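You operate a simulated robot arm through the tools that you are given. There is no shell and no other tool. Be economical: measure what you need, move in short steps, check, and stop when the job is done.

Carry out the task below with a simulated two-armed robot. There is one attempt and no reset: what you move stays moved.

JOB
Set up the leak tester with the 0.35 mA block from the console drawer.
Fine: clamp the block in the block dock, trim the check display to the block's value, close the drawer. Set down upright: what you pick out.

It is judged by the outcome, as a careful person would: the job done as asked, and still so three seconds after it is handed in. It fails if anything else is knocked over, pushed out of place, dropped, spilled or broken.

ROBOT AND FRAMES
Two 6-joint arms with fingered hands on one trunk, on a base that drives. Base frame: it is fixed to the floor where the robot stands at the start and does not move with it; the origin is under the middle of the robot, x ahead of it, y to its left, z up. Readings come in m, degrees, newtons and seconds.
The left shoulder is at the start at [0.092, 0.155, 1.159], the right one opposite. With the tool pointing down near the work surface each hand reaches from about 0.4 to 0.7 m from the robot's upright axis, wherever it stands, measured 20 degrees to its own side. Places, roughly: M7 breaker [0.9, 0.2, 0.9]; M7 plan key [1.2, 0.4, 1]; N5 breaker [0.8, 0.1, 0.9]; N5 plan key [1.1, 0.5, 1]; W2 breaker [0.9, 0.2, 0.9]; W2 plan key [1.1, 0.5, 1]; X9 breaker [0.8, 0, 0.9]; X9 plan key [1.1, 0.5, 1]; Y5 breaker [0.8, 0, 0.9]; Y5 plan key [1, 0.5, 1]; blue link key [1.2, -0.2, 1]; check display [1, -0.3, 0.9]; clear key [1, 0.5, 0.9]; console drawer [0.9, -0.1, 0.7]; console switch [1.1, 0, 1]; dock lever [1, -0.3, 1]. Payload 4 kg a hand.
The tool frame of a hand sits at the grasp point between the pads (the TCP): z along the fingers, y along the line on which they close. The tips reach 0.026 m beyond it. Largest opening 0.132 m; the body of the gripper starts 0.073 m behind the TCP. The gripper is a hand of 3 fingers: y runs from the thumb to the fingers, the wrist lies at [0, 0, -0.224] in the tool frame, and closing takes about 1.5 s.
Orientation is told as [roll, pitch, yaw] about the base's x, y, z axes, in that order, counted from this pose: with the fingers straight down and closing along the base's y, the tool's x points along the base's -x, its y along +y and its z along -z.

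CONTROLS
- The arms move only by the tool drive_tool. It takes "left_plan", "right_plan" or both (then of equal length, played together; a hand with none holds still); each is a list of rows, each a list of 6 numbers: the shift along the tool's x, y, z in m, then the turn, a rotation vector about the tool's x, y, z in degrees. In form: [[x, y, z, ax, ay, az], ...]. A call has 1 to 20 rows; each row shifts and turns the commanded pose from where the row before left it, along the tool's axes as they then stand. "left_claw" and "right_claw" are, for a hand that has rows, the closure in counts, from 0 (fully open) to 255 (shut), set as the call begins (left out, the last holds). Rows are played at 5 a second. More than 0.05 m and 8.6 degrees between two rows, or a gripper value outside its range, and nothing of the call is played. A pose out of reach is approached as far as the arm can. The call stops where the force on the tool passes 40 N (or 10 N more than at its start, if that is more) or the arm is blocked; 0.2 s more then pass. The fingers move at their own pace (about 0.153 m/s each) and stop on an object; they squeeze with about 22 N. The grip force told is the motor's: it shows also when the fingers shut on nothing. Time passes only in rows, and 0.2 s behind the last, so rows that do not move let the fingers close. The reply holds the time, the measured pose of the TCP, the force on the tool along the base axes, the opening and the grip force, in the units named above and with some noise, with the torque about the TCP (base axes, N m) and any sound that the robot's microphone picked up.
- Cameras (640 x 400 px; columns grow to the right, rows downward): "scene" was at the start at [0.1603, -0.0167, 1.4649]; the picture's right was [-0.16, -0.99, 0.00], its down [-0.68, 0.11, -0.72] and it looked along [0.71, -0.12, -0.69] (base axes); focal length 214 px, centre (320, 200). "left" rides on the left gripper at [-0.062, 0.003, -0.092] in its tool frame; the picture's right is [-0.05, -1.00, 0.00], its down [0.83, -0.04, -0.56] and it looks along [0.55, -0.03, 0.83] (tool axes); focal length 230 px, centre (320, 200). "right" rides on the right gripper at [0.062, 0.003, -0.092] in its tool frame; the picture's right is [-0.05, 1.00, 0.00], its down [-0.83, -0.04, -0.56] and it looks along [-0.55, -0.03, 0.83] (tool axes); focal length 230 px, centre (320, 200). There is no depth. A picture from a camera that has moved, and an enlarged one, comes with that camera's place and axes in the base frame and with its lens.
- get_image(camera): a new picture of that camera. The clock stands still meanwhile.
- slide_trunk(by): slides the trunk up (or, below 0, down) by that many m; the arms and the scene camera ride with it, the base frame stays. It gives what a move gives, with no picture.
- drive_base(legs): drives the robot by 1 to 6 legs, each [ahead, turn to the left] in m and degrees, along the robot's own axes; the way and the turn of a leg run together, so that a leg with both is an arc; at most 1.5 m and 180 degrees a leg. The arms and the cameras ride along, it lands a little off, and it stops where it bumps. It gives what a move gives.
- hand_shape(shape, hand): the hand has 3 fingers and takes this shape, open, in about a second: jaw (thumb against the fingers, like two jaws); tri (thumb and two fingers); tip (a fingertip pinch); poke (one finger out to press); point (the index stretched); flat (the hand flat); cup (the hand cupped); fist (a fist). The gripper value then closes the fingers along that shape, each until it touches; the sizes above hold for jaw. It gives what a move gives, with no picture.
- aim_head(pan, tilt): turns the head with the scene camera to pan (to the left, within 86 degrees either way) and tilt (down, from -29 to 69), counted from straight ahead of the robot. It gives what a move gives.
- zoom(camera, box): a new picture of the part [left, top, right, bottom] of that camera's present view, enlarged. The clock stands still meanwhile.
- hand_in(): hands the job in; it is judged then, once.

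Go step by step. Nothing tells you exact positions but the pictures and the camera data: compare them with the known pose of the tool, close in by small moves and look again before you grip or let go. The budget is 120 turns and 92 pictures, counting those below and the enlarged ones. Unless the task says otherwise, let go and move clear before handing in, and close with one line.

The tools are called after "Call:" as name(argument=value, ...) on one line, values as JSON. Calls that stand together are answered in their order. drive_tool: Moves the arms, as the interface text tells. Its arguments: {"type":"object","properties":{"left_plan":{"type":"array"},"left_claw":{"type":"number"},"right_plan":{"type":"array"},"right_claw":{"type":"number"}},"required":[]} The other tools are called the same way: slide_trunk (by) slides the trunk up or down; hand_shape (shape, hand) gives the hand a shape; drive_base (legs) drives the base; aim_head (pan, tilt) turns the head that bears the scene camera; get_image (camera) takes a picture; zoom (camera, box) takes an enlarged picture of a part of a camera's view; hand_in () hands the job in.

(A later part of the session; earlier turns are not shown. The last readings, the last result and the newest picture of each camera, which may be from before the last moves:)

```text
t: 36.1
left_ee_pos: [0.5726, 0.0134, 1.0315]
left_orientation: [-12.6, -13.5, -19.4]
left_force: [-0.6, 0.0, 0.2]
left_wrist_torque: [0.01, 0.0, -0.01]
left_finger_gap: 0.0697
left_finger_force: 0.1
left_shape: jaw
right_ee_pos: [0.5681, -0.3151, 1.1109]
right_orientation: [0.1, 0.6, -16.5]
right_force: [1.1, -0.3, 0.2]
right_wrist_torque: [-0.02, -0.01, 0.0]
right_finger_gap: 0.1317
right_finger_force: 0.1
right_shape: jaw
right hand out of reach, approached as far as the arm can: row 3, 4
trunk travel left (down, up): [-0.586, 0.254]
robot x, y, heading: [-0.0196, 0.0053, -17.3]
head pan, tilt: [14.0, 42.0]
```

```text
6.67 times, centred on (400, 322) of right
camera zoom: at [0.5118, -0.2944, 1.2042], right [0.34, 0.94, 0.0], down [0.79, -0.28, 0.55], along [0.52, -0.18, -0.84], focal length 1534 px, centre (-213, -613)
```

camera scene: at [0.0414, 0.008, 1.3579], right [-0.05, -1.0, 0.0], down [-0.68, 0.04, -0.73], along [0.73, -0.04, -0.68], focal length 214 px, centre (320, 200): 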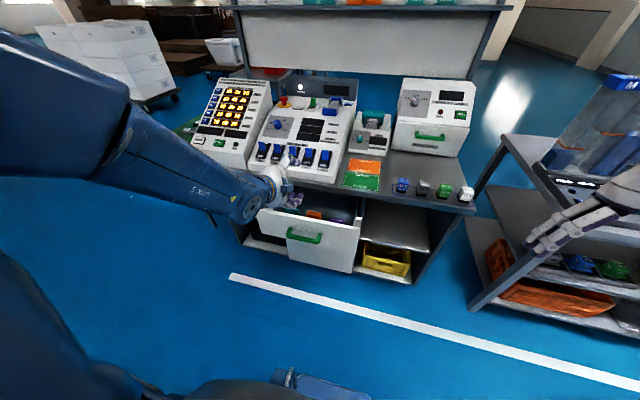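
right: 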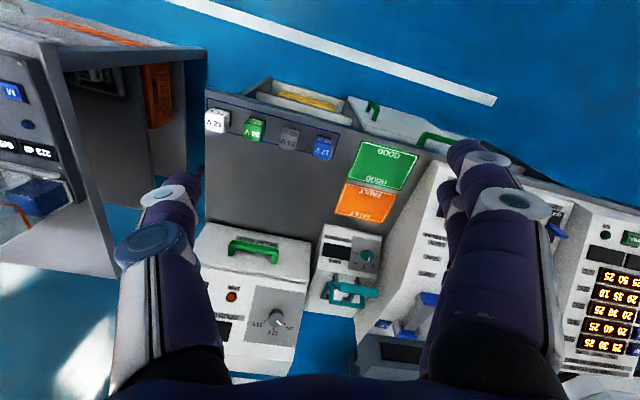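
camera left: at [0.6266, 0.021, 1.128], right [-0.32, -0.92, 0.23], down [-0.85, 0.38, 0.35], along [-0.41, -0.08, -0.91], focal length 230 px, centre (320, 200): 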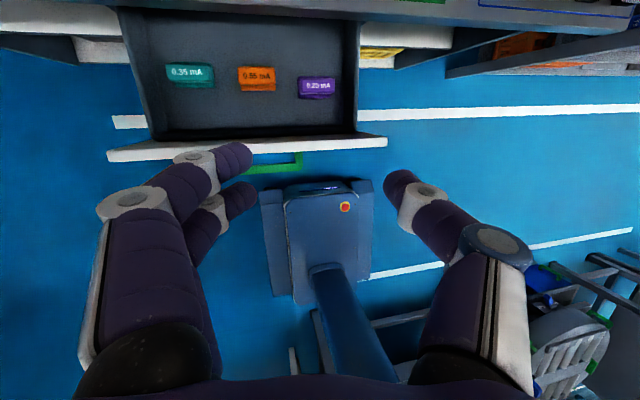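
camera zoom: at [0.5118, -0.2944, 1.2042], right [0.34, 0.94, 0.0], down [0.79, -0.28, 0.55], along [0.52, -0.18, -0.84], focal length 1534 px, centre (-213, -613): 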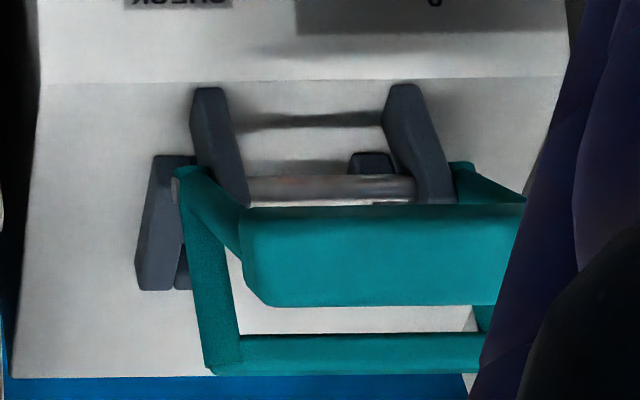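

The dock is a small cradle with a teal hinged lever; I'll study it up close later. The bench lip only permits gripping the block by its ends, so I bring the left hand above it, tilted about 15°.

Call:
drive_tool(left_plan=[[0, 0, 0, -6.3, 0, 0], [0, 0, 0, -6.3, -1.5, -2], [0, 0.032, 0, 0, 0, 0], [0, 0.032, 0, 0, 0, 0], [0, 0.032, 0, 0, 0, 0], [0, 0.031, 0, 0, 0, 0], [-0.003, 0, 0.043, 0, 0, 0], [-0.003, 0, 0.043, 0, 0, 0], [-0.003, 0, 0.043, 0, 0, 0], [-0.003, 0, 0.043, 0, 0, 0]], left_claw=50)

Call:
get_image(camera="left")

```text
t: 38.3
left_ee_pos: [0.6658, 0.1171, 0.8654]
left_orientation: [-0.7, -14.9, -17.3]
left_force: [-0.6, 0.0, 0.0]
left_wrist_torque: [-0.05, 0.01, -0.01]
left_finger_gap: 0.106
left_finger_force: 0.1
left_shape: jaw
right_ee_pos: [0.5713, -0.3161, 1.1101]
right_orientation: [-0.1, 0.5, -16.6]
right_force: [1.1, -0.2, -0.1]
right_wrist_torque: [0.03, 0.01, 0.04]
right_finger_gap: 0.1318
right_finger_force: 0.1
right_shape: jaw
trunk travel left (down, up): [-0.586, 0.254]
robot x, y, heading: [-0.0231, 0.0096, -17.3]
head pan, tilt: [14.0, 42.0]
```

```text
60 pictures are left
camera left: at [0.7008, 0.1115, 0.971], right [-0.25, -0.97, 0.03], down [-0.91, 0.25, 0.33], along [-0.32, 0.06, -0.95], focal length 230 px, centre (320, 200)
```

left: 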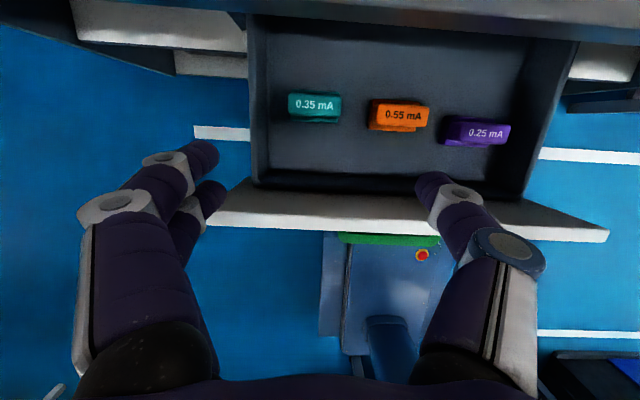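

Call:
drive_tool(left_plan=[[-0.001, 0.002, 0.04, 0, 0, 0], [-0.001, 0.002, 0.04, 0, 0, 0], [0, 0, 0.04, 0, 0, 0], [0, 0, 0.03, 0, 0, 0]])

Call:
get_image(camera="left")

```text
t: 39.3
left_ee_pos: [0.7048, 0.1073, 0.7201]
left_orientation: [-0.7, -14.8, -17.3]
left_force: [-0.1, 0.6, 0.4]
left_wrist_torque: [0.0, 0.01, 0.01]
left_finger_gap: 0.1057
left_finger_force: 0.0
left_shape: jaw
right_ee_pos: [0.5712, -0.3158, 1.1118]
right_orientation: [0.1, 0.4, -16.6]
right_force: [0.4, -0.7, -0.6]
right_wrist_torque: [0.02, 0.01, 0.0]
right_finger_gap: 0.1318
right_finger_force: 0.0
right_shape: jaw
trunk travel left (down, up): [-0.586, 0.254]
robot x, y, heading: [-0.0211, 0.0071, -17.1]
head pan, tilt: [14.0, 42.0]
```

```text
59 pictures are left
camera left: at [0.7389, 0.1008, 0.8258], right [-0.25, -0.97, 0.03], down [-0.91, 0.25, 0.33], along [-0.32, 0.06, -0.95], focal length 230 px, centre (320, 200)
```

left: 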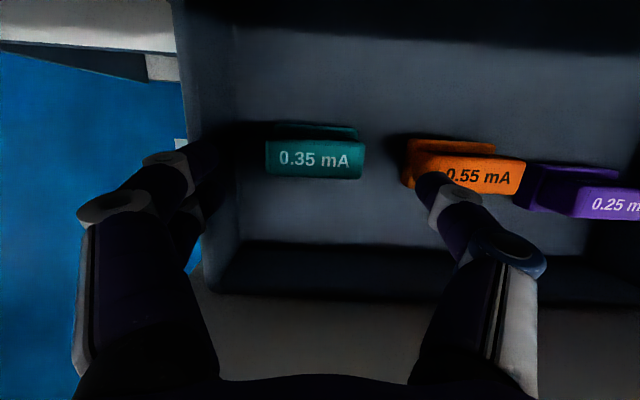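

I narrow the opening so the thumb clears the orange block, and centre on the teal one.

Call:
drive_tool(left_plan=[[0, 0.003, 0, 0, 0, 0], [0.001, 0, 0, 0, 0, 0], [0.001, 0, 0.015, 0, 0, 0], [0, 0, 0.02, 0, 0, 0]], left_claw=100)

Call:
get_image(camera="left")

```text
t: 40.3
left_ee_pos: [0.7106, 0.1055, 0.6853]
left_orientation: [-0.7, -15.0, -17.1]
left_force: [0.4, -0.2, 0.3]
left_wrist_torque: [-0.01, 0.0, 0.05]
left_finger_gap: 0.0802
left_finger_force: 0.1
left_shape: jaw
right_ee_pos: [0.5699, -0.3154, 1.1108]
right_orientation: [-0.1, 0.4, -16.6]
right_force: [-0.5, 0.5, -0.5]
right_wrist_torque: [0.02, 0.01, 0.0]
right_finger_gap: 0.1321
right_finger_force: 0.0
right_shape: jaw
trunk travel left (down, up): [-0.586, 0.254]
robot x, y, heading: [-0.0183, 0.007, -17.4]
head pan, tilt: [14.0, 42.0]
```

```text
58 pictures are left
camera left: at [0.7464, 0.0995, 0.7916], right [-0.25, -0.97, 0.03], down [-0.91, 0.25, 0.32], along [-0.32, 0.06, -0.95], focal length 230 px, centre (320, 200)
```

left: 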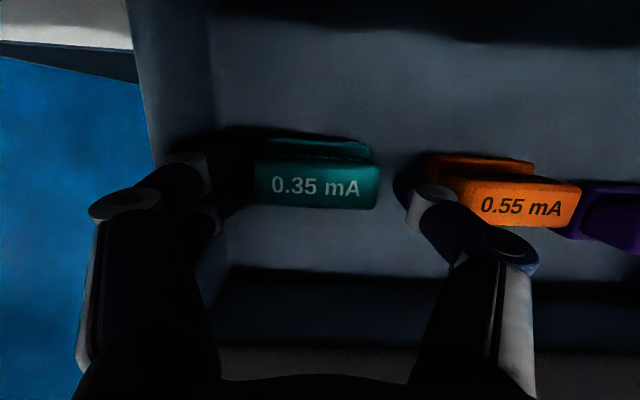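

Call:
drive_tool(left_plan=[[-0.006, 0.001, 0.009, 0, 0, 0], [0, 0, 0.009, 0, 0, 0]])

Call:
drive_tool(left_plan=[[0, 0, 0, 0, 0, 0], [0, 0, 0, 0, 0, 0], [0, 0, 0, 0, 0, 0], [0, 0, 0, 0, 0, 0], [0, 0, 0, 0, 0, 0]], left_claw=255)

Call:
get_image(camera="left")

```text
t: 40.9
left_ee_pos: [0.7193, 0.1034, 0.6795]
left_orientation: [-0.5, -15.5, -17.3]
left_force: [-24.4, 3.5, 27.5]
left_wrist_torque: [-1.14, -4.17, 0.12]
left_finger_gap: 0.0788
left_finger_force: 0.0
left_shape: jaw
right_ee_pos: [0.5609, -0.3148, 1.1175]
right_orientation: [0.0, -0.1, -16.5]
right_force: [0.1, 0.4, 0.1]
right_wrist_torque: [0.01, -0.02, 0.04]
right_finger_gap: 0.1319
right_finger_force: 0.1
right_shape: jaw
trunk travel left (down, up): [-0.586, 0.254]
robot x, y, heading: [-0.0195, 0.0094, -17.1]
head pan, tilt: [14.0, 42.0]
```

```text
t: 42.1
left_ee_pos: [0.717, 0.1051, 0.6726]
left_orientation: [-0.7, -14.8, -17.3]
left_force: [-40.8, 5.5, -1.5]
left_wrist_torque: [-0.45, -4.65, -0.27]
left_finger_gap: 0.0562
left_finger_force: 21.9
left_shape: jaw
right_ee_pos: [0.5636, -0.3151, 1.1136]
right_orientation: [0.1, -0.1, -16.6]
right_force: [-0.4, 0.0, -0.6]
right_wrist_torque: [0.0, -0.01, -0.01]
right_finger_gap: 0.1319
right_finger_force: 0.0
right_shape: jaw
trunk travel left (down, up): [-0.586, 0.254]
robot x, y, heading: [-0.0199, 0.0089, -17.1]
head pan, tilt: [14.0, 42.0]
```

```text
57 pictures are left
camera left: at [0.7515, 0.0995, 0.778], right [-0.25, -0.97, 0.02], down [-0.91, 0.25, 0.33], along [-0.32, 0.06, -0.95], focal length 230 px, centre (320, 200)
```

left: 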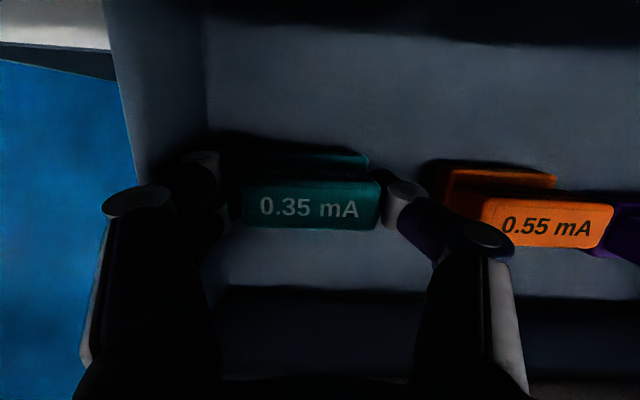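

The block is gripped (width 0.056); the hand leans on the bench lip, so I ease back first, then lift along the tool axis.

Call:
drive_tool(left_plan=[[0.006, 0, 0, 0, 0, 0], [0.006, 0, -0.01, 0, 0, 0], [0.004, 0, -0.025, 0, 0, 0], [0, 0, -0.03, 0, 0, 0], [0, 0, -0.03, 0, 0, 0], [0, 0, -0.03, 0, 0, 0], [0, 0, -0.03, 0, 0, 0]])

Call:
get_image(camera="left")

```text
t: 43.7
left_ee_pos: [0.6679, 0.1208, 0.8192]
left_orientation: [-0.7, -14.9, -17.3]
left_force: [0.7, -0.8, -0.7]
left_wrist_torque: [0.02, 0.0, 0.01]
left_finger_gap: 0.0556
left_finger_force: 21.7
left_shape: jaw
right_ee_pos: [0.568, -0.3153, 1.1117]
right_orientation: [0.0, 0.4, -16.6]
right_force: [-0.1, -1.0, -0.2]
right_wrist_torque: [-0.02, -0.01, -0.05]
right_finger_gap: 0.1321
right_finger_force: 0.2
right_shape: jaw
trunk travel left (down, up): [-0.586, 0.254]
robot x, y, heading: [-0.0169, 0.0093, -17.3]
head pan, tilt: [14.0, 42.0]
```

```text
56 pictures are left
camera left: at [0.7032, 0.1157, 0.9246], right [-0.25, -0.97, 0.03], down [-0.91, 0.25, 0.32], along [-0.32, 0.06, -0.95], focal length 230 px, centre (320, 200)
```

left: 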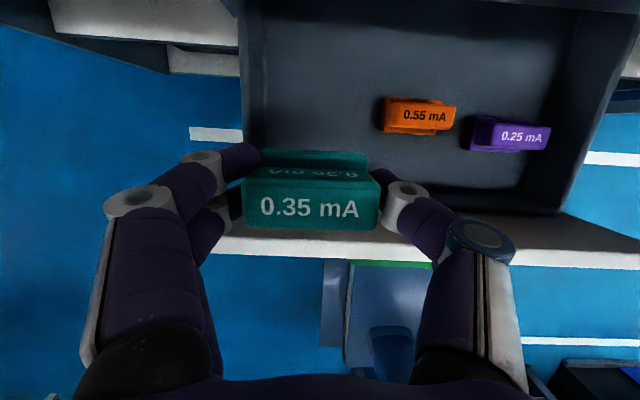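

Block held securely. Next I close the drawer with the right hand: closed fingers, brought in front of the handle bar, pushing with arm/base.

Call:
drive_tool(right_plan=[[0.041, 0, 0, 0, 0, 0], [0.041, 0, 0, 0, 0, 0], [0.041, 0, 0, 0, 0, 0], [0.041, 0, 0, 0, 0, 0], [0.041, 0, 0, 0, 0, 0], [0.041, 0, 0, 0, 0, 0], [0, 0.03, 0.03, 0, 0, 0], [0, 0.03, 0.03, 0, 0, 0], [0, 0.03, 0.03, 0, 0, 0], [0, 0.03, 0.03, 0, 0, 0], [0, 0.03, 0.03, 0, 0, 0], [0, 0.03, 0.03, 0, 0, 0]], right_claw=255)

Call:
drive_tool(left_plan=[[0, 0.02, -0.04, 0, 0, 0], [0, 0.02, -0.04, 0, 0, 0], [0, 0.01, -0.04, 0, 0, 0]])

Call:
get_image(camera="scene")

```text
t: 46.5
left_ee_pos: [0.6522, 0.1245, 0.833]
left_orientation: [-0.8, -16.3, -17.3]
left_force: [-0.7, -0.3, -1.7]
left_wrist_torque: [0.0, -0.03, 0.0]
left_finger_gap: 0.0558
left_finger_force: 22.0
left_shape: jaw
right_ee_pos: [0.5149, -0.2267, 1.0008]
right_orientation: [5.9, -1.9, -21.1]
right_force: [0.0, 0.0, 0.7]
right_wrist_torque: [0.0, -0.05, -0.03]
right_finger_gap: 0.0002
right_finger_force: 21.9
right_shape: jaw
right hand out of reach, approached as far as the arm can: row 1, 2, 3, 4, 8, 9, 10, 11, 12
trunk travel left (down, up): [-0.586, 0.254]
robot x, y, heading: [-0.021, 0.0073, -17.1]
head pan, tilt: [14.0, 42.0]
stopped in row 12 (right hand): the arm was blocked; the commanded pose is now the measured one
```

```text
t: 47.3
left_ee_pos: [0.6431, 0.1844, 0.9442]
left_orientation: [-0.8, -16.0, -17.4]
left_force: [-0.4, 0.0, -1.1]
left_wrist_torque: [-0.03, -0.02, -0.01]
left_finger_gap: 0.0557
left_finger_force: 22.7
left_shape: jaw
right_ee_pos: [0.519, -0.228, 0.9995]
right_orientation: [5.8, -1.8, -20.9]
right_force: [0.3, -0.7, -0.8]
right_wrist_torque: [-0.03, 0.02, -0.04]
right_finger_gap: 0.0001
right_finger_force: 22.1
right_shape: jaw
trunk travel left (down, up): [-0.586, 0.254]
robot x, y, heading: [-0.0198, 0.0071, -17.5]
head pan, tilt: [14.0, 42.0]
```

```text
55 pictures are left
camera scene: at [0.1363, -0.0215, 1.3579], right [-0.06, -1.0, 0.0], down [-0.68, 0.04, -0.73], along [0.73, -0.04, -0.68], focal length 214 px, centre (320, 200)
```

scene: 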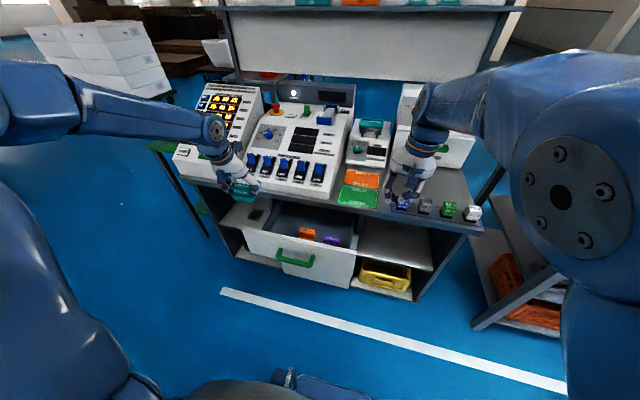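

The right arm can't cross that far left, so I'll shift the robot about 0.37 m to its left with an S-manoeuvre, then the right hand can push the drawer shut while driving ahead.

Call:
drive_base(legs=[[0, -45], [-0.52, 0], [0, 45]])

Call:
get_image(camera="scene")

```text
t: 50.7
left_ee_pos: [0.538, -0.285, 0.9444]
left_orientation: [-0.5, -15.8, -63.0]
left_force: [0.1, -0.4, -1.9]
left_wrist_torque: [0.04, -0.06, 0.03]
left_finger_gap: 0.0549
left_finger_force: 22.2
left_shape: jaw
right_ee_pos: [0.1607, -0.4831, 0.9943]
right_orientation: [5.2, -1.5, -66.1]
right_force: [-0.1, -0.4, -0.3]
right_wrist_torque: [0.04, -0.06, -0.02]
right_finger_gap: 0.0002
right_finger_force: 22.0
right_shape: jaw
trunk travel left (down, up): [-0.586, 0.254]
robot x, y, heading: [-0.0411, 0.0637, -60.8]
head pan, tilt: [14.0, 42.0]
stopped in leg 2: the robot was blocked; the commanded pose is now the measured one
```

```text
54 pictures are left
camera scene: at [0.0542, -0.0753, 1.3565], right [-0.73, -0.68, -0.01], down [-0.47, 0.51, -0.72], along [0.5, -0.53, -0.69], focal length 214 px, centre (320, 200)
```

scene: 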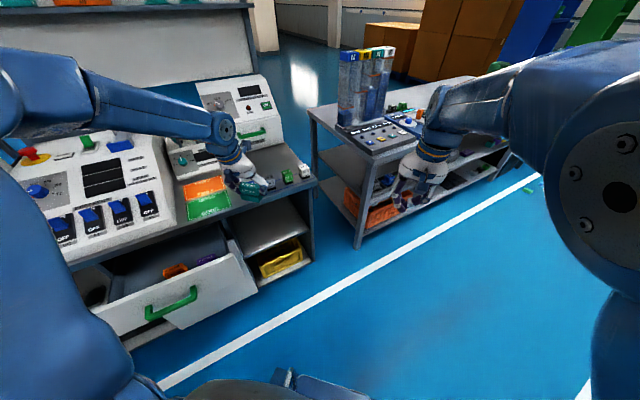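

Something behind blocked the robot. I'll look to the left and behind.

Call:
aim_head(pan=86, tilt=45)

Call:
get_image(camera="scene")

Call:
get_image(camera="left")

```text
t: 52.2
left_ee_pos: [0.5303, -0.272, 0.9562]
left_orientation: [-0.8, -17.2, -63.1]
left_force: [-0.8, -0.5, -0.7]
left_wrist_torque: [-0.03, -0.01, -0.01]
left_finger_gap: 0.055
left_finger_force: 22.3
left_shape: jaw
right_ee_pos: [0.153, -0.4681, 1.0072]
right_orientation: [5.0, -2.9, -66.2]
right_force: [0.1, 0.4, 1.0]
right_wrist_torque: [-0.02, -0.08, 0.0]
right_finger_gap: 0.0
right_finger_force: 21.9
right_shape: jaw
trunk travel left (down, up): [-0.586, 0.254]
robot x, y, heading: [-0.0456, 0.0691, -61.1]
head pan, tilt: [85.9, 45.0]
```

```text
53 pictures are left
camera scene: at [0.0663, 0.032, 1.3552], right [0.42, -0.91, -0.02], down [-0.65, -0.29, -0.71], along [0.63, 0.31, -0.71], focal length 214 px, centre (320, 200)
```

scene: 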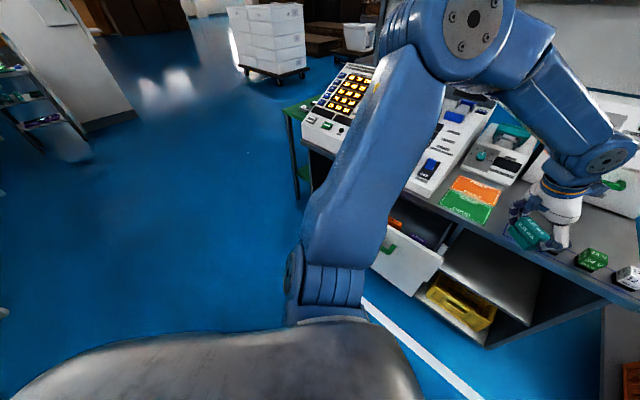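

```text
52 pictures are left
camera left: at [0.5476, -0.2968, 1.0629], right [-0.87, -0.49, 0.03], down [-0.46, 0.84, 0.29], along [-0.16, 0.24, -0.96], focal length 230 px, centre (320, 200)
```

left: 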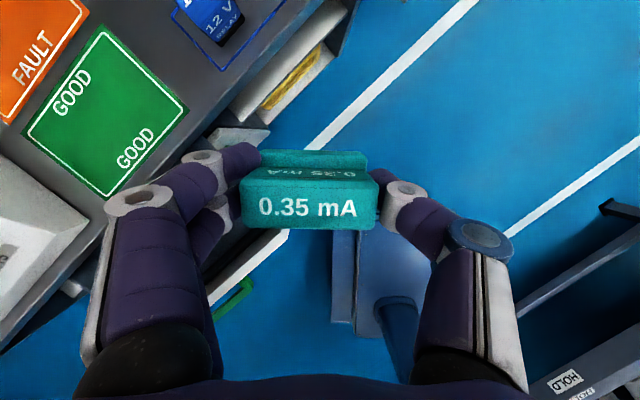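

Only a table behind me is close; the left is free floor. I'll step off, turn left, drive along the bench, and face it again.

Call:
drive_base(legs=[[0.07, 0], [0, 134], [0.37, 0], [0, -90]])

Call:
aim_head(pan=-15, tilt=45)

Call:
get_image(camera="scene")

```text
t: 65.4
left_ee_pos: [0.7088, 0.5599, 0.9558]
left_orientation: [-0.8, -17.1, -15.2]
left_force: [-0.3, -0.4, -1.2]
left_wrist_torque: [-0.02, -0.01, 0.01]
left_finger_gap: 0.0531
left_finger_force: 22.7
left_shape: jaw
right_ee_pos: [0.6003, 0.1513, 1.0064]
right_orientation: [5.1, -2.7, -18.2]
right_force: [0.0, 0.1, -0.7]
right_wrist_torque: [0.01, -0.02, -0.01]
right_finger_gap: 0.0
right_finger_force: 21.7
right_shape: jaw
trunk travel left (down, up): [-0.586, 0.254]
robot x, y, heading: [0.0739, 0.3697, -13.0]
head pan, tilt: [85.9, 45.0]
```

```text
t: 67.2
left_ee_pos: [0.6923, 0.5644, 0.9652]
left_orientation: [-0.7, -18.1, -15.3]
left_force: [0.4, -0.2, -1.2]
left_wrist_torque: [-0.02, 0.0, 0.03]
left_finger_gap: 0.0529
left_finger_force: 21.5
left_shape: jaw
right_ee_pos: [0.585, 0.1533, 1.0172]
right_orientation: [5.2, -3.9, -18.4]
right_force: [0.9, -0.2, -0.3]
right_wrist_torque: [0.0, 0.0, 0.02]
right_finger_gap: 0.0
right_finger_force: 21.9
right_shape: jaw
trunk travel left (down, up): [-0.586, 0.254]
robot x, y, heading: [0.0753, 0.3748, -13.1]
head pan, tilt: [-15.0, 45.0]
```

```text
51 pictures are left
camera scene: at [0.22, 0.3133, 1.3537], right [-0.47, -0.88, 0.01], down [-0.64, 0.34, -0.69], along [0.61, -0.33, -0.72], focal length 214 px, centre (320, 200)
```

scene: 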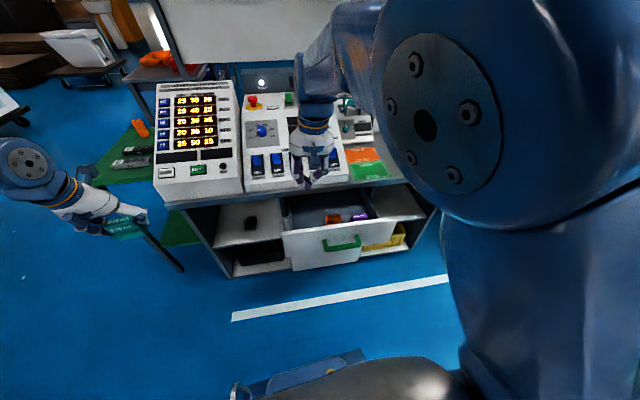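

Handle is now in front of the right arm. I square up, then bring the right hand back and over, in front of the handle.

Call:
drive_base(legs=[[0, -4]])

Call:
drive_tool(right_plan=[[0.035, -0.02, 0, 1.7, -2.5, -1.8], [0.035, -0.02, 0, 1.7, -2.5, -1.8], [0.035, -0.02, 0, 1.7, -2.5, -1.8], [0.02, -0.01, 0, 0, -2.5, 0]])

```text
t: 68.1
left_ee_pos: [0.7057, 0.5201, 0.9645]
left_orientation: [-0.7, -18.2, -19.4]
left_force: [-0.9, 0.3, -0.3]
left_wrist_torque: [0.02, 0.02, 0.01]
left_finger_gap: 0.0528
left_finger_force: 21.6
left_shape: jaw
right_ee_pos: [0.568, 0.1173, 1.0167]
right_orientation: [5.2, -3.7, -22.4]
right_force: [-0.3, -0.1, -0.2]
right_wrist_torque: [-0.01, -0.02, 0.03]
right_finger_gap: 0.0003
right_finger_force: 21.9
right_shape: jaw
trunk travel left (down, up): [-0.586, 0.254]
robot x, y, heading: [0.0751, 0.3739, -16.8]
head pan, tilt: [-15.0, 45.0]
```

```text
t: 69.1
left_ee_pos: [0.6909, 0.5219, 0.9752]
left_orientation: [-0.6, -19.2, -19.4]
left_force: [-0.4, 0.1, -1.8]
left_wrist_torque: [0.03, 0.02, -0.02]
left_finger_gap: 0.0528
left_finger_force: 22.7
left_shape: jaw
right_ee_pos: [0.4873, 0.0678, 0.9534]
right_orientation: [-0.9, -13.3, -17.3]
right_force: [-0.1, -0.6, -0.4]
right_wrist_torque: [0.02, 0.03, 0.01]
right_finger_gap: 0.0002
right_finger_force: 22.5
right_shape: jaw
right hand out of reach, approached as far as the arm can: row 2, 3, 4
trunk travel left (down, up): [-0.586, 0.254]
robot x, y, heading: [0.0734, 0.374, -17.1]
head pan, tilt: [-15.0, 45.0]
```

Call:
drive_base(legs=[[-0.07, 0]])

Call:
slide_trunk(by=-0.24)

Call:
get_image(camera="right")

Call:
get_image(camera="scene")

```text
t: 70.1
left_ee_pos: [0.6258, 0.5442, 0.9717]
left_orientation: [-0.7, -18.9, -19.4]
left_force: [-0.2, -0.1, -1.3]
left_wrist_torque: [-0.01, -0.08, 0.03]
left_finger_gap: 0.0528
left_finger_force: 21.9
left_shape: jaw
right_ee_pos: [0.4236, 0.088, 0.9655]
right_orientation: [-0.4, -14.9, -17.3]
right_force: [-0.3, -0.5, 0.1]
right_wrist_torque: [-0.03, -0.06, 0.01]
right_finger_gap: 0.0001
right_finger_force: 21.4
right_shape: jaw
trunk travel left (down, up): [-0.586, 0.254]
robot x, y, heading: [0.0042, 0.39, -17.2]
head pan, tilt: [-15.0, 45.0]
```

```text
t: 72.6
left_ee_pos: [0.6222, 0.5434, 0.7356]
left_orientation: [-0.6, -19.1, -19.5]
left_force: [-0.4, -0.2, -1.1]
left_wrist_torque: [-0.02, 0.01, 0.0]
left_finger_gap: 0.0526
left_finger_force: 22.0
left_shape: jaw
right_ee_pos: [0.4182, 0.0904, 0.7154]
right_orientation: [0.5, -13.3, -17.7]
right_force: [-0.8, -1.3, 0.6]
right_wrist_torque: [-0.03, 0.03, -0.03]
right_finger_gap: 0.0
right_finger_force: 22.0
right_shape: jaw
trunk travel left (down, up): [-0.346, 0.494]
robot x, y, heading: [0.0068, 0.393, -17.2]
head pan, tilt: [-15.0, 45.0]
```

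```text
50 pictures are left
camera right: at [0.3421, 0.1178, 0.7917], right [0.35, 0.94, 0.02], down [0.64, -0.25, 0.73], along [0.69, -0.24, -0.68], focal length 230 px, centre (320, 200)
```

right: 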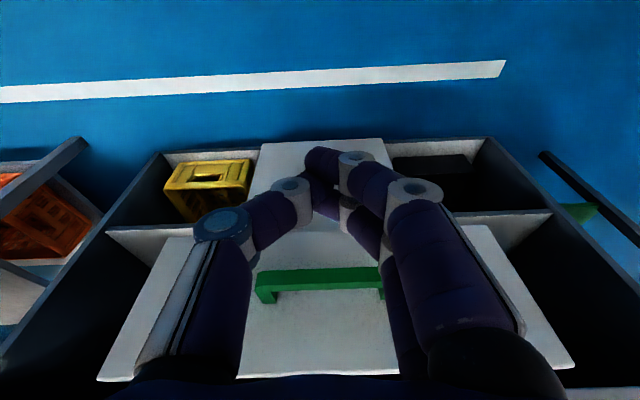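

```text
49 pictures are left
camera scene: at [0.1412, 0.3183, 1.1187], right [-0.6, -0.8, 0.01], down [-0.54, 0.4, -0.74], along [0.58, -0.45, -0.68], focal length 214 px, centre (320, 200)
```

scene: 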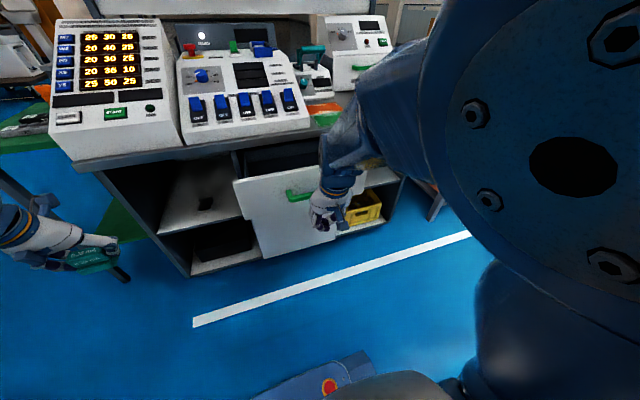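

The right fist is centred on the handle. I raise and retract the left hand (block) to keep it clear of the bench, lower the trunk slightly, then push by driving.

Call:
drive_tool(left_plan=[[0, 0, -0.04, 0, 0, 0], [0, 0, -0.04, 0, 0, 0], [0, 0, -0.04, 0, 0, 0], [0, 0, -0.04, 0, 0, 0], [0, 0, -0.04, 0, 0, 0], [0, 0, -0.04, 0, 0, 0]])

Call:
slide_trunk(by=-0.022)

Call:
drive_base(legs=[[0.12, 0]])

Call:
get_image(camera="right")

```text
t: 74.0
left_ee_pos: [0.6275, 0.5541, 0.9443]
left_orientation: [-0.7, -17.7, -19.4]
left_force: [-0.1, -0.1, -1.7]
left_wrist_torque: [-0.04, -0.03, -0.02]
left_finger_gap: 0.0526
left_finger_force: 21.6
left_shape: jaw
left hand out of reach, approached as far as the arm can: row 2, 3, 4, 5, 6
right_ee_pos: [0.4177, 0.0912, 0.7157]
right_orientation: [0.2, -13.2, -17.7]
right_force: [0.8, -0.2, 0.2]
right_wrist_torque: [-0.01, 0.01, -0.02]
right_finger_gap: 0.0002
right_finger_force: 21.9
right_shape: jaw
trunk travel left (down, up): [-0.346, 0.494]
robot x, y, heading: [0.0035, 0.3934, -17.0]
head pan, tilt: [-15.0, 45.0]
```

```text
t: 74.7
left_ee_pos: [0.6274, 0.5529, 0.9216]
left_orientation: [-0.7, -17.7, -19.5]
left_force: [-0.5, 0.7, -0.4]
left_wrist_torque: [0.03, -0.03, 0.0]
left_finger_gap: 0.0526
left_finger_force: 22.2
left_shape: jaw
right_ee_pos: [0.4172, 0.091, 0.6898]
right_orientation: [-0.2, -12.8, -17.5]
right_force: [0.5, -0.9, -0.7]
right_wrist_torque: [0.01, -0.01, -0.02]
right_finger_gap: 0.0001
right_finger_force: 22.2
right_shape: jaw
trunk travel left (down, up): [-0.324, 0.516]
robot x, y, heading: [0.0071, 0.3909, -17.0]
head pan, tilt: [-15.0, 45.0]
```

```text
t: 75.9
left_ee_pos: [0.7455, 0.5193, 0.9216]
left_orientation: [-0.6, -17.6, -19.4]
left_force: [0.3, -0.8, -1.1]
left_wrist_torque: [0.03, -0.01, -0.02]
left_finger_gap: 0.0526
left_finger_force: 22.1
left_shape: jaw
right_ee_pos: [0.5357, 0.0542, 0.6893]
right_orientation: [-0.1, -12.9, -17.3]
right_force: [-0.3, -0.4, -0.1]
right_wrist_torque: [0.0, -0.02, -0.02]
right_finger_gap: 0.0001
right_finger_force: 21.7
right_shape: jaw
trunk travel left (down, up): [-0.324, 0.516]
robot x, y, heading: [0.1226, 0.3572, -17.1]
head pan, tilt: [-15.0, 45.0]
```

```text
48 pictures are left
camera right: at [0.4596, 0.0824, 0.7664], right [0.35, 0.94, 0.01], down [0.64, -0.25, 0.73], along [0.68, -0.25, -0.69], focal length 230 px, centre (320, 200)
```

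right: 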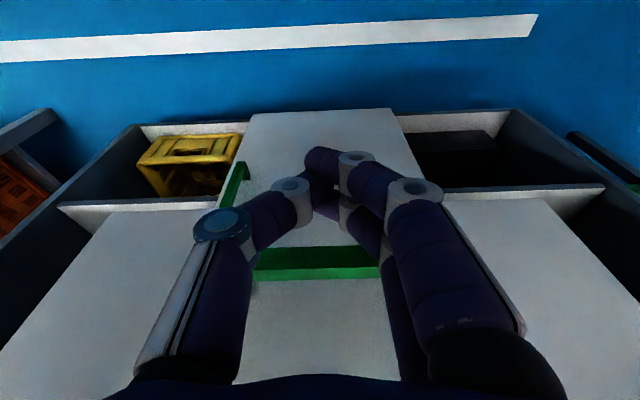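

Call:
drive_base(legs=[[0.13, 0]])

Call:
get_image(camera="scene")

Call:
get_image(camera="right")

```text
t: 77.2
left_ee_pos: [0.8608, 0.483, 0.9026]
left_orientation: [-0.8, -15.2, -19.4]
left_force: [0.9, -0.2, -0.7]
left_wrist_torque: [-0.05, -0.01, 0.0]
left_finger_gap: 0.0525
left_finger_force: 22.3
left_shape: jaw
right_ee_pos: [0.6423, 0.0209, 0.6769]
right_orientation: [0.5, -10.7, -17.6]
right_force: [1.0, -0.3, 0.1]
right_wrist_torque: [0.0, 0.0, 0.01]
right_finger_gap: 0.0
right_finger_force: 21.8
right_shape: jaw
trunk travel left (down, up): [-0.324, 0.516]
robot x, y, heading: [0.244, 0.3182, -17.2]
head pan, tilt: [-15.0, 45.0]
```

```text
47 pictures are left
camera scene: at [0.3846, 0.247, 1.0967], right [-0.57, -0.82, 0.01], down [-0.56, 0.38, -0.74], along [0.6, -0.42, -0.67], focal length 214 px, centre (320, 200)
```

scene: 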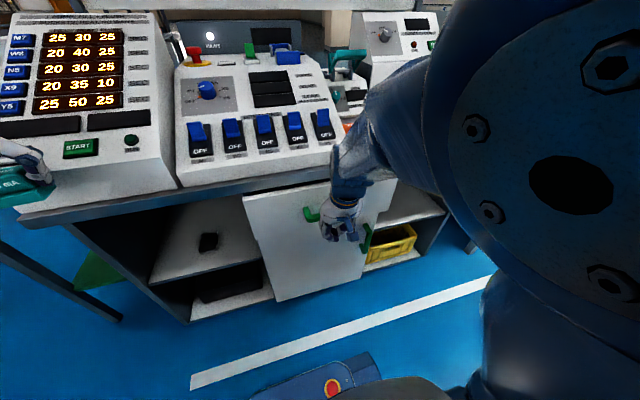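

```text
46 pictures are left
camera right: at [0.5702, 0.0475, 0.7571], right [0.35, 0.94, 0.02], down [0.67, -0.26, 0.7], along [0.66, -0.23, -0.72], focal length 230 px, centre (320, 200)
```

right: 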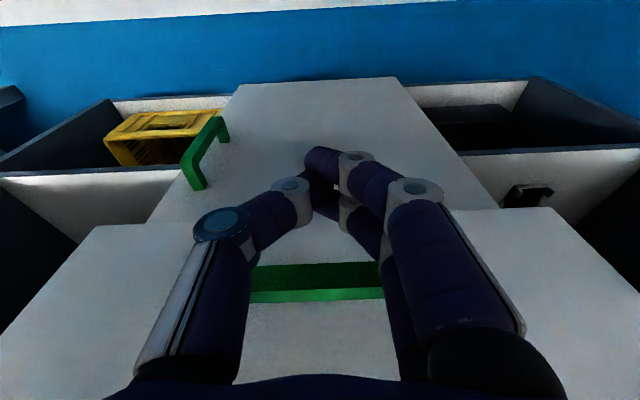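

Nearly closed; I finish the push with the right arm only.

Call:
drive_tool(right_plan=[[-0.0147, 0, 0.0028, 0, 0, 0], [-0.0147, 0, 0.0028, 0, 0, 0], [-0.0147, 0, 0.0028, 0, 0, 0], [-0.0098, 0, 0.0019, 0, 0, 0], [-0.0098, 0, 0.0019, 0, 0, 0], [-0.0098, 0, 0.0019, 0, 0, 0]])

Call:
zoom(camera="scene", box=[220, 160, 440, 300])

```text
t: 78.6
left_ee_pos: [0.8515, 0.4871, 0.8865]
left_orientation: [-0.9, -12.8, -19.4]
left_force: [-0.5, 0.5, -1.4]
left_wrist_torque: [0.0, -0.02, -0.04]
left_finger_gap: 0.0528
left_finger_force: 22.1
left_shape: jaw
right_ee_pos: [0.6992, 0.0032, 0.6871]
right_orientation: [0.4, -11.6, -17.7]
right_force: [-13.7, 7.1, -2.9]
right_wrist_torque: [-0.1, -0.09, 0.37]
right_finger_gap: 0.0002
right_finger_force: 22.0
right_shape: jaw
trunk travel left (down, up): [-0.324, 0.516]
robot x, y, heading: [0.2457, 0.3193, -17.1]
head pan, tilt: [-15.0, 45.0]
```

```text
2.86 times, centred on (330, 230) of scene
camera zoom: at [0.3816, 0.2527, 1.092], right [-0.53, -0.85, 0.0], down [-0.61, 0.38, -0.7], along [0.59, -0.37, -0.72], focal length 613 px, centre (291, 114)
```

zoom: 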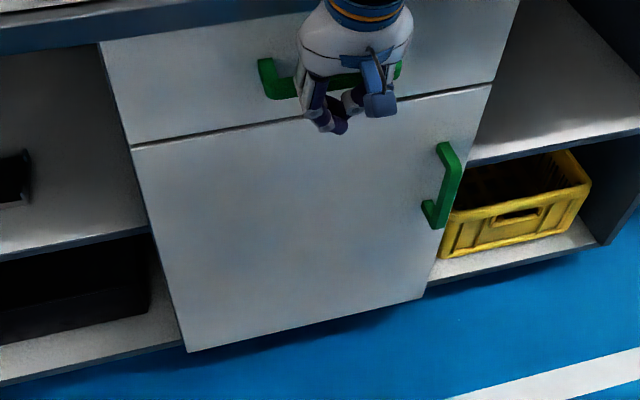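

The drawer is shut flush. Now back off, raise the trunk, and move the robot right to stand in front of the leak tester.

Call:
drive_base(legs=[[-0.17, 0]])

Call:
slide_trunk(by=0.3)

Call:
drive_base(legs=[[0, -90], [0.45, 0], [0, 90]])

Call:
aim_head(pan=0, tilt=40)

Call:
get_image(camera="scene")

```text
t: 80.0
left_ee_pos: [0.6925, 0.5378, 0.9051]
left_orientation: [-0.9, -14.0, -19.4]
left_force: [0.2, 0.7, -0.8]
left_wrist_torque: [-0.01, -0.01, 0.01]
left_finger_gap: 0.0528
left_finger_force: 22.4
left_shape: jaw
right_ee_pos: [0.5388, 0.0524, 0.6876]
right_orientation: [0.4, -11.7, -17.6]
right_force: [-0.4, 0.6, 0.7]
right_wrist_torque: [-0.03, -0.01, 0.05]
right_finger_gap: 0.0001
right_finger_force: 22.2
right_shape: jaw
trunk travel left (down, up): [-0.324, 0.516]
robot x, y, heading: [0.0859, 0.3622, -16.8]
head pan, tilt: [-15.0, 45.0]
```

```text
t: 83.0
left_ee_pos: [0.6878, 0.5377, 1.181]
left_orientation: [-1.1, -10.5, -19.4]
left_force: [0.5, 0.9, -1.7]
left_wrist_torque: [-0.03, -0.03, 0.03]
left_finger_gap: 0.0527
left_finger_force: 22.8
left_shape: jaw
right_ee_pos: [0.5305, 0.0542, 0.9943]
right_orientation: [0.6, -12.7, -17.6]
right_force: [-0.1, -0.5, 0.5]
right_wrist_torque: [0.02, 0.01, 0.02]
right_finger_gap: 0.0
right_finger_force: 22.3
right_shape: jaw
trunk travel left (down, up): [-0.624, 0.216]
robot x, y, heading: [0.084, 0.3681, -16.9]
head pan, tilt: [-15.0, 45.0]
```

```text
t: 94.0
left_ee_pos: [0.5634, 0.1011, 1.1996]
left_orientation: [-1.0, -11.9, -20.0]
left_force: [0.8, -0.2, 0.1]
left_wrist_torque: [0.0, -0.01, 0.01]
left_finger_gap: 0.0525
left_finger_force: 21.8
left_shape: jaw
right_ee_pos: [0.3975, -0.382, 0.9964]
right_orientation: [0.5, -12.8, -18.4]
right_force: [0.6, 0.4, -0.4]
right_wrist_torque: [0.02, 0.02, 0.02]
right_finger_gap: 0.0
right_finger_force: 21.9
right_shape: jaw
trunk travel left (down, up): [-0.624, 0.216]
robot x, y, heading: [-0.0476, -0.0775, -17.5]
head pan, tilt: [-15.0, 45.0]
```

```text
t: 94.7
left_ee_pos: [0.5505, 0.1056, 1.1735]
left_orientation: [-1.3, -8.3, -20.0]
left_force: [0.4, 0.0, -1.0]
left_wrist_torque: [-0.03, -0.01, 0.0]
left_finger_gap: 0.0522
left_finger_force: 21.4
left_shape: jaw
right_ee_pos: [0.3809, -0.376, 1.0026]
right_orientation: [0.4, -13.5, -18.3]
right_force: [0.5, 0.5, 0.0]
right_wrist_torque: [0.01, 0.0, 0.02]
right_finger_gap: 0.0002
right_finger_force: 21.5
right_shape: jaw
trunk travel left (down, up): [-0.624, 0.216]
robot x, y, heading: [-0.0507, -0.0765, -17.4]
head pan, tilt: [0.0, 40.0]
```

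```text
44 pictures are left
camera scene: at [0.0977, -0.1453, 1.401], right [-0.54, -0.84, 0.01], down [-0.54, 0.34, -0.77], along [0.65, -0.42, -0.64], focal length 214 px, centre (320, 200)
```

scene: 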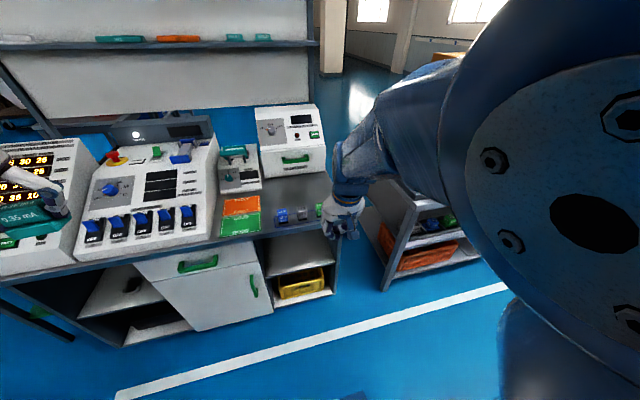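

Drawer is closed. I raise the trunk for clearance and drive up to the bench.

Call:
slide_trunk(by=0.12)

Call:
drive_base(legs=[[0.33, 0]])

Call:
aim_head(pan=10, tilt=45)

Call:
get_image(camera="scene")

```text
t: 96.2
left_ee_pos: [0.5522, 0.1046, 1.2924]
left_orientation: [-1.3, -7.9, -20.1]
left_force: [0.3, -0.5, -1.5]
left_wrist_torque: [0.0, -0.03, -0.01]
left_finger_gap: 0.052
left_finger_force: 21.3
left_shape: jaw
right_ee_pos: [0.3804, -0.3778, 1.1206]
right_orientation: [0.6, -13.0, -18.4]
right_force: [0.3, 0.0, 0.9]
right_wrist_torque: [-0.02, 0.02, -0.02]
right_finger_gap: 0.0001
right_finger_force: 22.0
right_shape: jaw
trunk travel left (down, up): [-0.744, 0.096]
robot x, y, heading: [-0.0486, -0.0758, -17.3]
head pan, tilt: [0.0, 40.0]
```

```text
t: 98.4
left_ee_pos: [0.8646, 0.0046, 1.2921]
left_orientation: [-1.4, -8.1, -20.2]
left_force: [0.1, 0.4, -1.4]
left_wrist_torque: [-0.04, -0.02, 0.02]
left_finger_gap: 0.0523
left_finger_force: 22.1
left_shape: jaw
right_ee_pos: [0.6923, -0.4757, 1.1197]
right_orientation: [0.5, -13.2, -18.5]
right_force: [0.6, -0.2, 0.1]
right_wrist_torque: [0.01, -0.02, 0.02]
right_finger_gap: 0.0
right_finger_force: 21.9
right_shape: jaw
trunk travel left (down, up): [-0.744, 0.096]
robot x, y, heading: [0.2623, -0.1765, -17.5]
head pan, tilt: [0.0, 40.0]
```

```text
t: 99.1
left_ee_pos: [0.8512, 0.0079, 1.265]
left_orientation: [-1.4, -3.9, -20.3]
left_force: [-0.5, -0.2, -1.2]
left_wrist_torque: [-0.03, 0.02, -0.02]
left_finger_gap: 0.0524
left_finger_force: 22.4
left_shape: jaw
right_ee_pos: [0.6672, -0.4693, 1.0916]
right_orientation: [0.7, -8.4, -18.6]
right_force: [0.1, -0.5, 0.3]
right_wrist_torque: [-0.02, 0.0, -0.02]
right_finger_gap: 0.0
right_finger_force: 22.1
right_shape: jaw
trunk travel left (down, up): [-0.744, 0.096]
robot x, y, heading: [0.2652, -0.1694, -17.5]
head pan, tilt: [10.0, 45.0]
```

```text
43 pictures are left
camera scene: at [0.4189, -0.2369, 1.5187], right [-0.42, -0.91, 0.0], down [-0.6, 0.27, -0.75], along [0.68, -0.32, -0.66], focal length 214 px, centre (320, 200)
```

scene: 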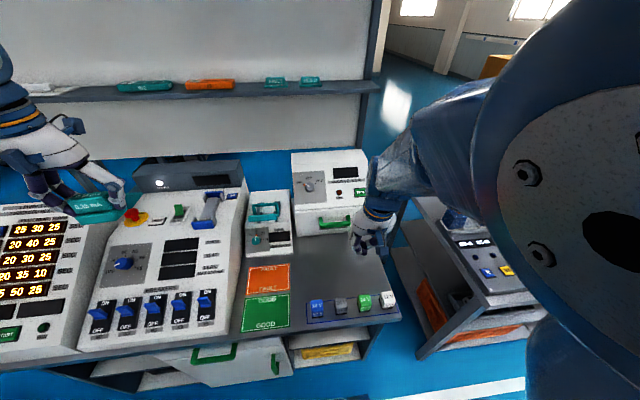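

Now a close look at the dock.

Call:
zoom(camera="scene", box=[240, 184, 304, 224])

Call:
zoom(camera="scene", box=[230, 185, 310, 265])

```text
10.00 times, centred on (272, 204) of scene
camera zoom: at [0.4189, -0.2369, 1.5187], right [-0.42, -0.91, 0.0], down [-0.6, 0.27, -0.75], along [0.68, -0.32, -0.66], focal length 2145 px, centre (800, 160)
```

zoom: 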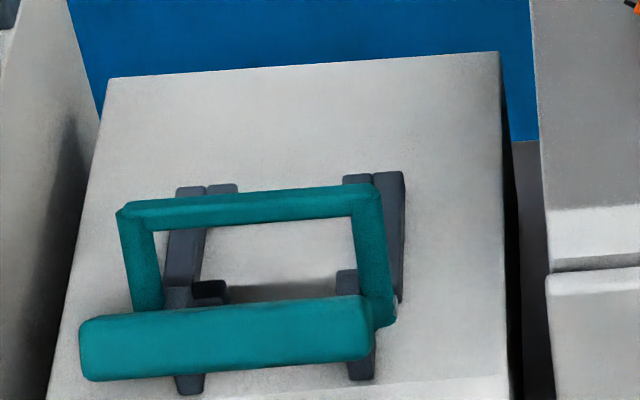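

```text
5.00 times, centred on (270, 225) of scene
camera zoom: at [0.4189, -0.2369, 1.5187], right [-0.42, -0.91, 0.0], down [-0.6, 0.27, -0.75], along [0.68, -0.32, -0.66], focal length 1072 px, centre (570, 75)
```

zoom: 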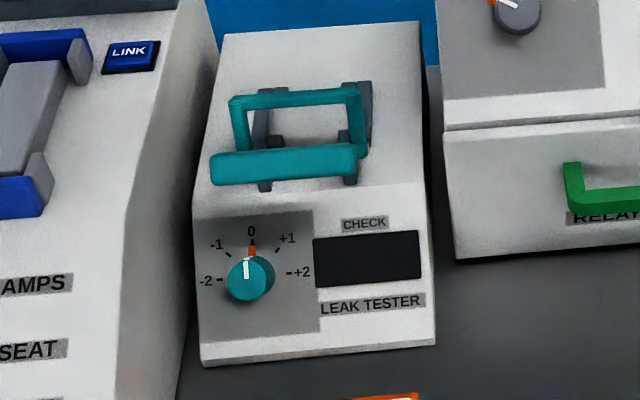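

Call:
zoom(camera="scene", box=[246, 198, 286, 226])

Call:
drive_tool(right_plan=[[-0.03, 0.03, 0, 0, 0, 0], [-0.03, 0.03, 0, 0, 0, 0], [-0.03, 0.03, 0, 0, 0, 0], [-0.03, 0.03, 0, 0, 0, 0], [-0.02, 0.03, 0, 0, 0, 0], [-0.01, 0.03, 0, 0, 0, 0]], right_claw=0)

Call:
get_image(camera="right")

```text
14.29 times, centred on (266, 212) of scene
camera zoom: at [0.4189, -0.2369, 1.5187], right [-0.42, -0.91, 0.0], down [-0.6, 0.27, -0.75], along [0.68, -0.32, -0.66], focal length 3064 px, centre (1091, 29)
```

zoom: 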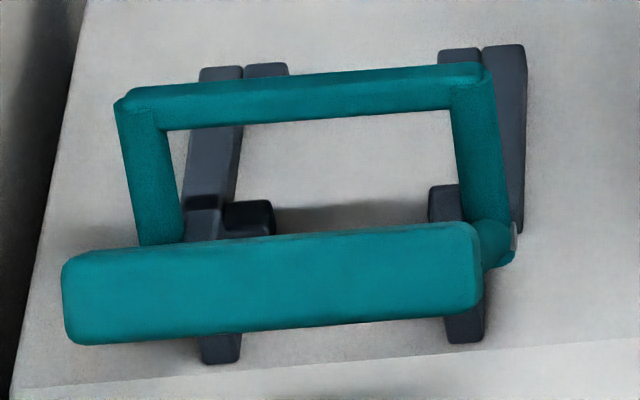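

```text
t: 100.7
left_ee_pos: [0.8348, 0.0137, 1.2385]
left_orientation: [-1.5, 0.3, -20.5]
left_force: [-0.5, -0.7, -1.2]
left_wrist_torque: [-0.02, 0.02, 0.02]
left_finger_gap: 0.0523
left_finger_force: 21.8
left_shape: jaw
right_ee_pos: [0.8688, -0.4204, 1.2159]
right_orientation: [6.8, -15.4, -25.0]
right_force: [0.0, 0.2, -0.4]
right_wrist_torque: [-0.01, -0.01, -0.01]
right_finger_gap: 0.1319
right_finger_force: 0.1
right_shape: jaw
right hand out of reach, approached as far as the arm can: row 2, 3, 5, 6
trunk travel left (down, up): [-0.744, 0.096]
robot x, y, heading: [0.2674, -0.1737, -17.6]
head pan, tilt: [10.0, 45.0]
stopped in row 6 (right hand): the arm was blocked; the commanded pose is now the measured one
```

```text
39 pictures are left
camera right: at [0.7909, -0.3913, 1.2884], right [0.43, 0.89, 0.13], down [0.55, -0.37, 0.75], along [0.71, -0.25, -0.65], focal length 230 px, centre (320, 200)
```

right: 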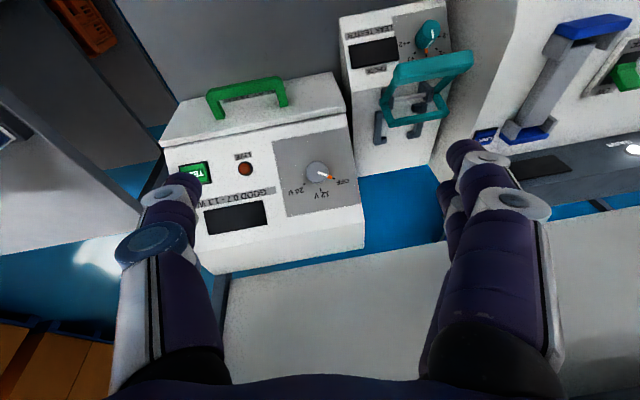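

Call:
zoom(camera="right", box=[370, 60, 450, 130])

```text
5.71 times, centred on (410, 95) of right
camera zoom: at [0.7909, -0.3913, 1.2884], right [0.43, 0.89, 0.13], down [0.55, -0.37, 0.75], along [0.71, -0.25, -0.65], focal length 1315 px, centre (-194, 800)
```

zoom: 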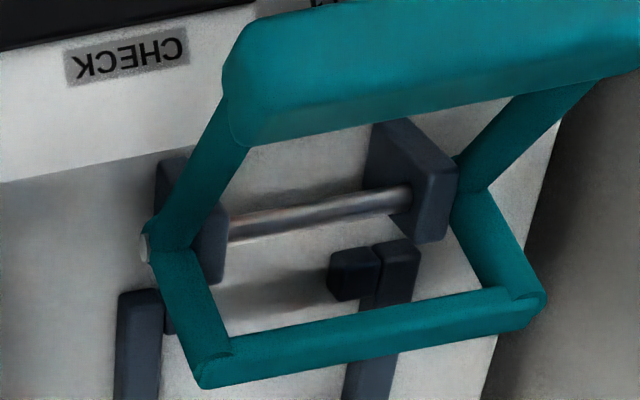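

Now the mechanism is clear: the lever pivots on an axle; the seat lies behind it between L-shaped corner guides, and the thin bar presses the block when the handle is swung back. I'll inspect how the block sits in the left hand.

Call:
zoom(camera="left", box=[160, 120, 480, 300])

Call:
zoom(camera="scene", box=[40, 130, 160, 230])

```text
2.00 times, centred on (320, 210) of left
camera zoom: at [0.8926, -0.001, 1.3305], right [-0.3, -0.95, 0.03], down [-0.79, 0.26, 0.56], along [-0.54, 0.15, -0.83], focal length 460 px, centre (320, 180)
```

zoom: 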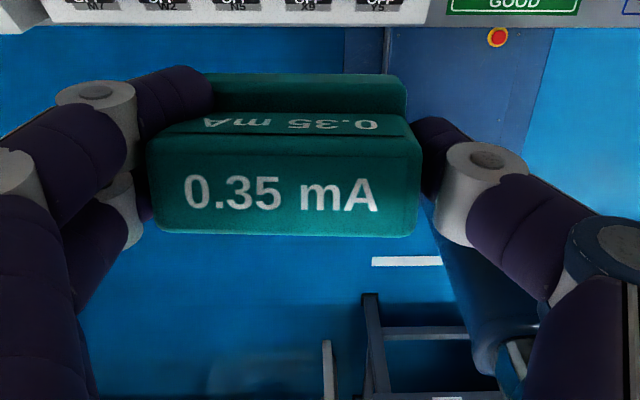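

```text
4.00 times, centred on (100, 180) of scene
camera zoom: at [0.4215, -0.2107, 1.5117], right [-0.13, -0.99, 0.0], down [-0.71, 0.1, -0.69], along [0.69, -0.09, -0.72], focal length 858 px, centre (1200, 280)
```

zoom: 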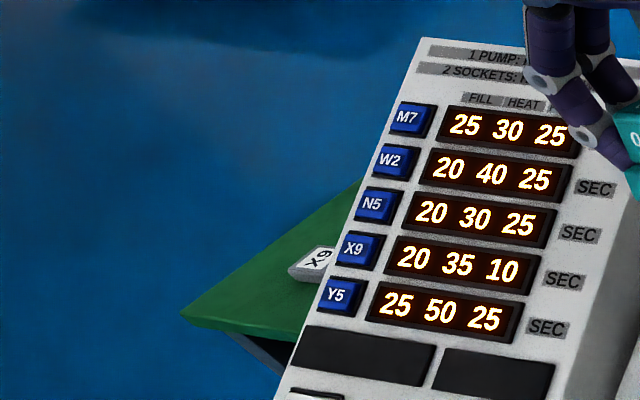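

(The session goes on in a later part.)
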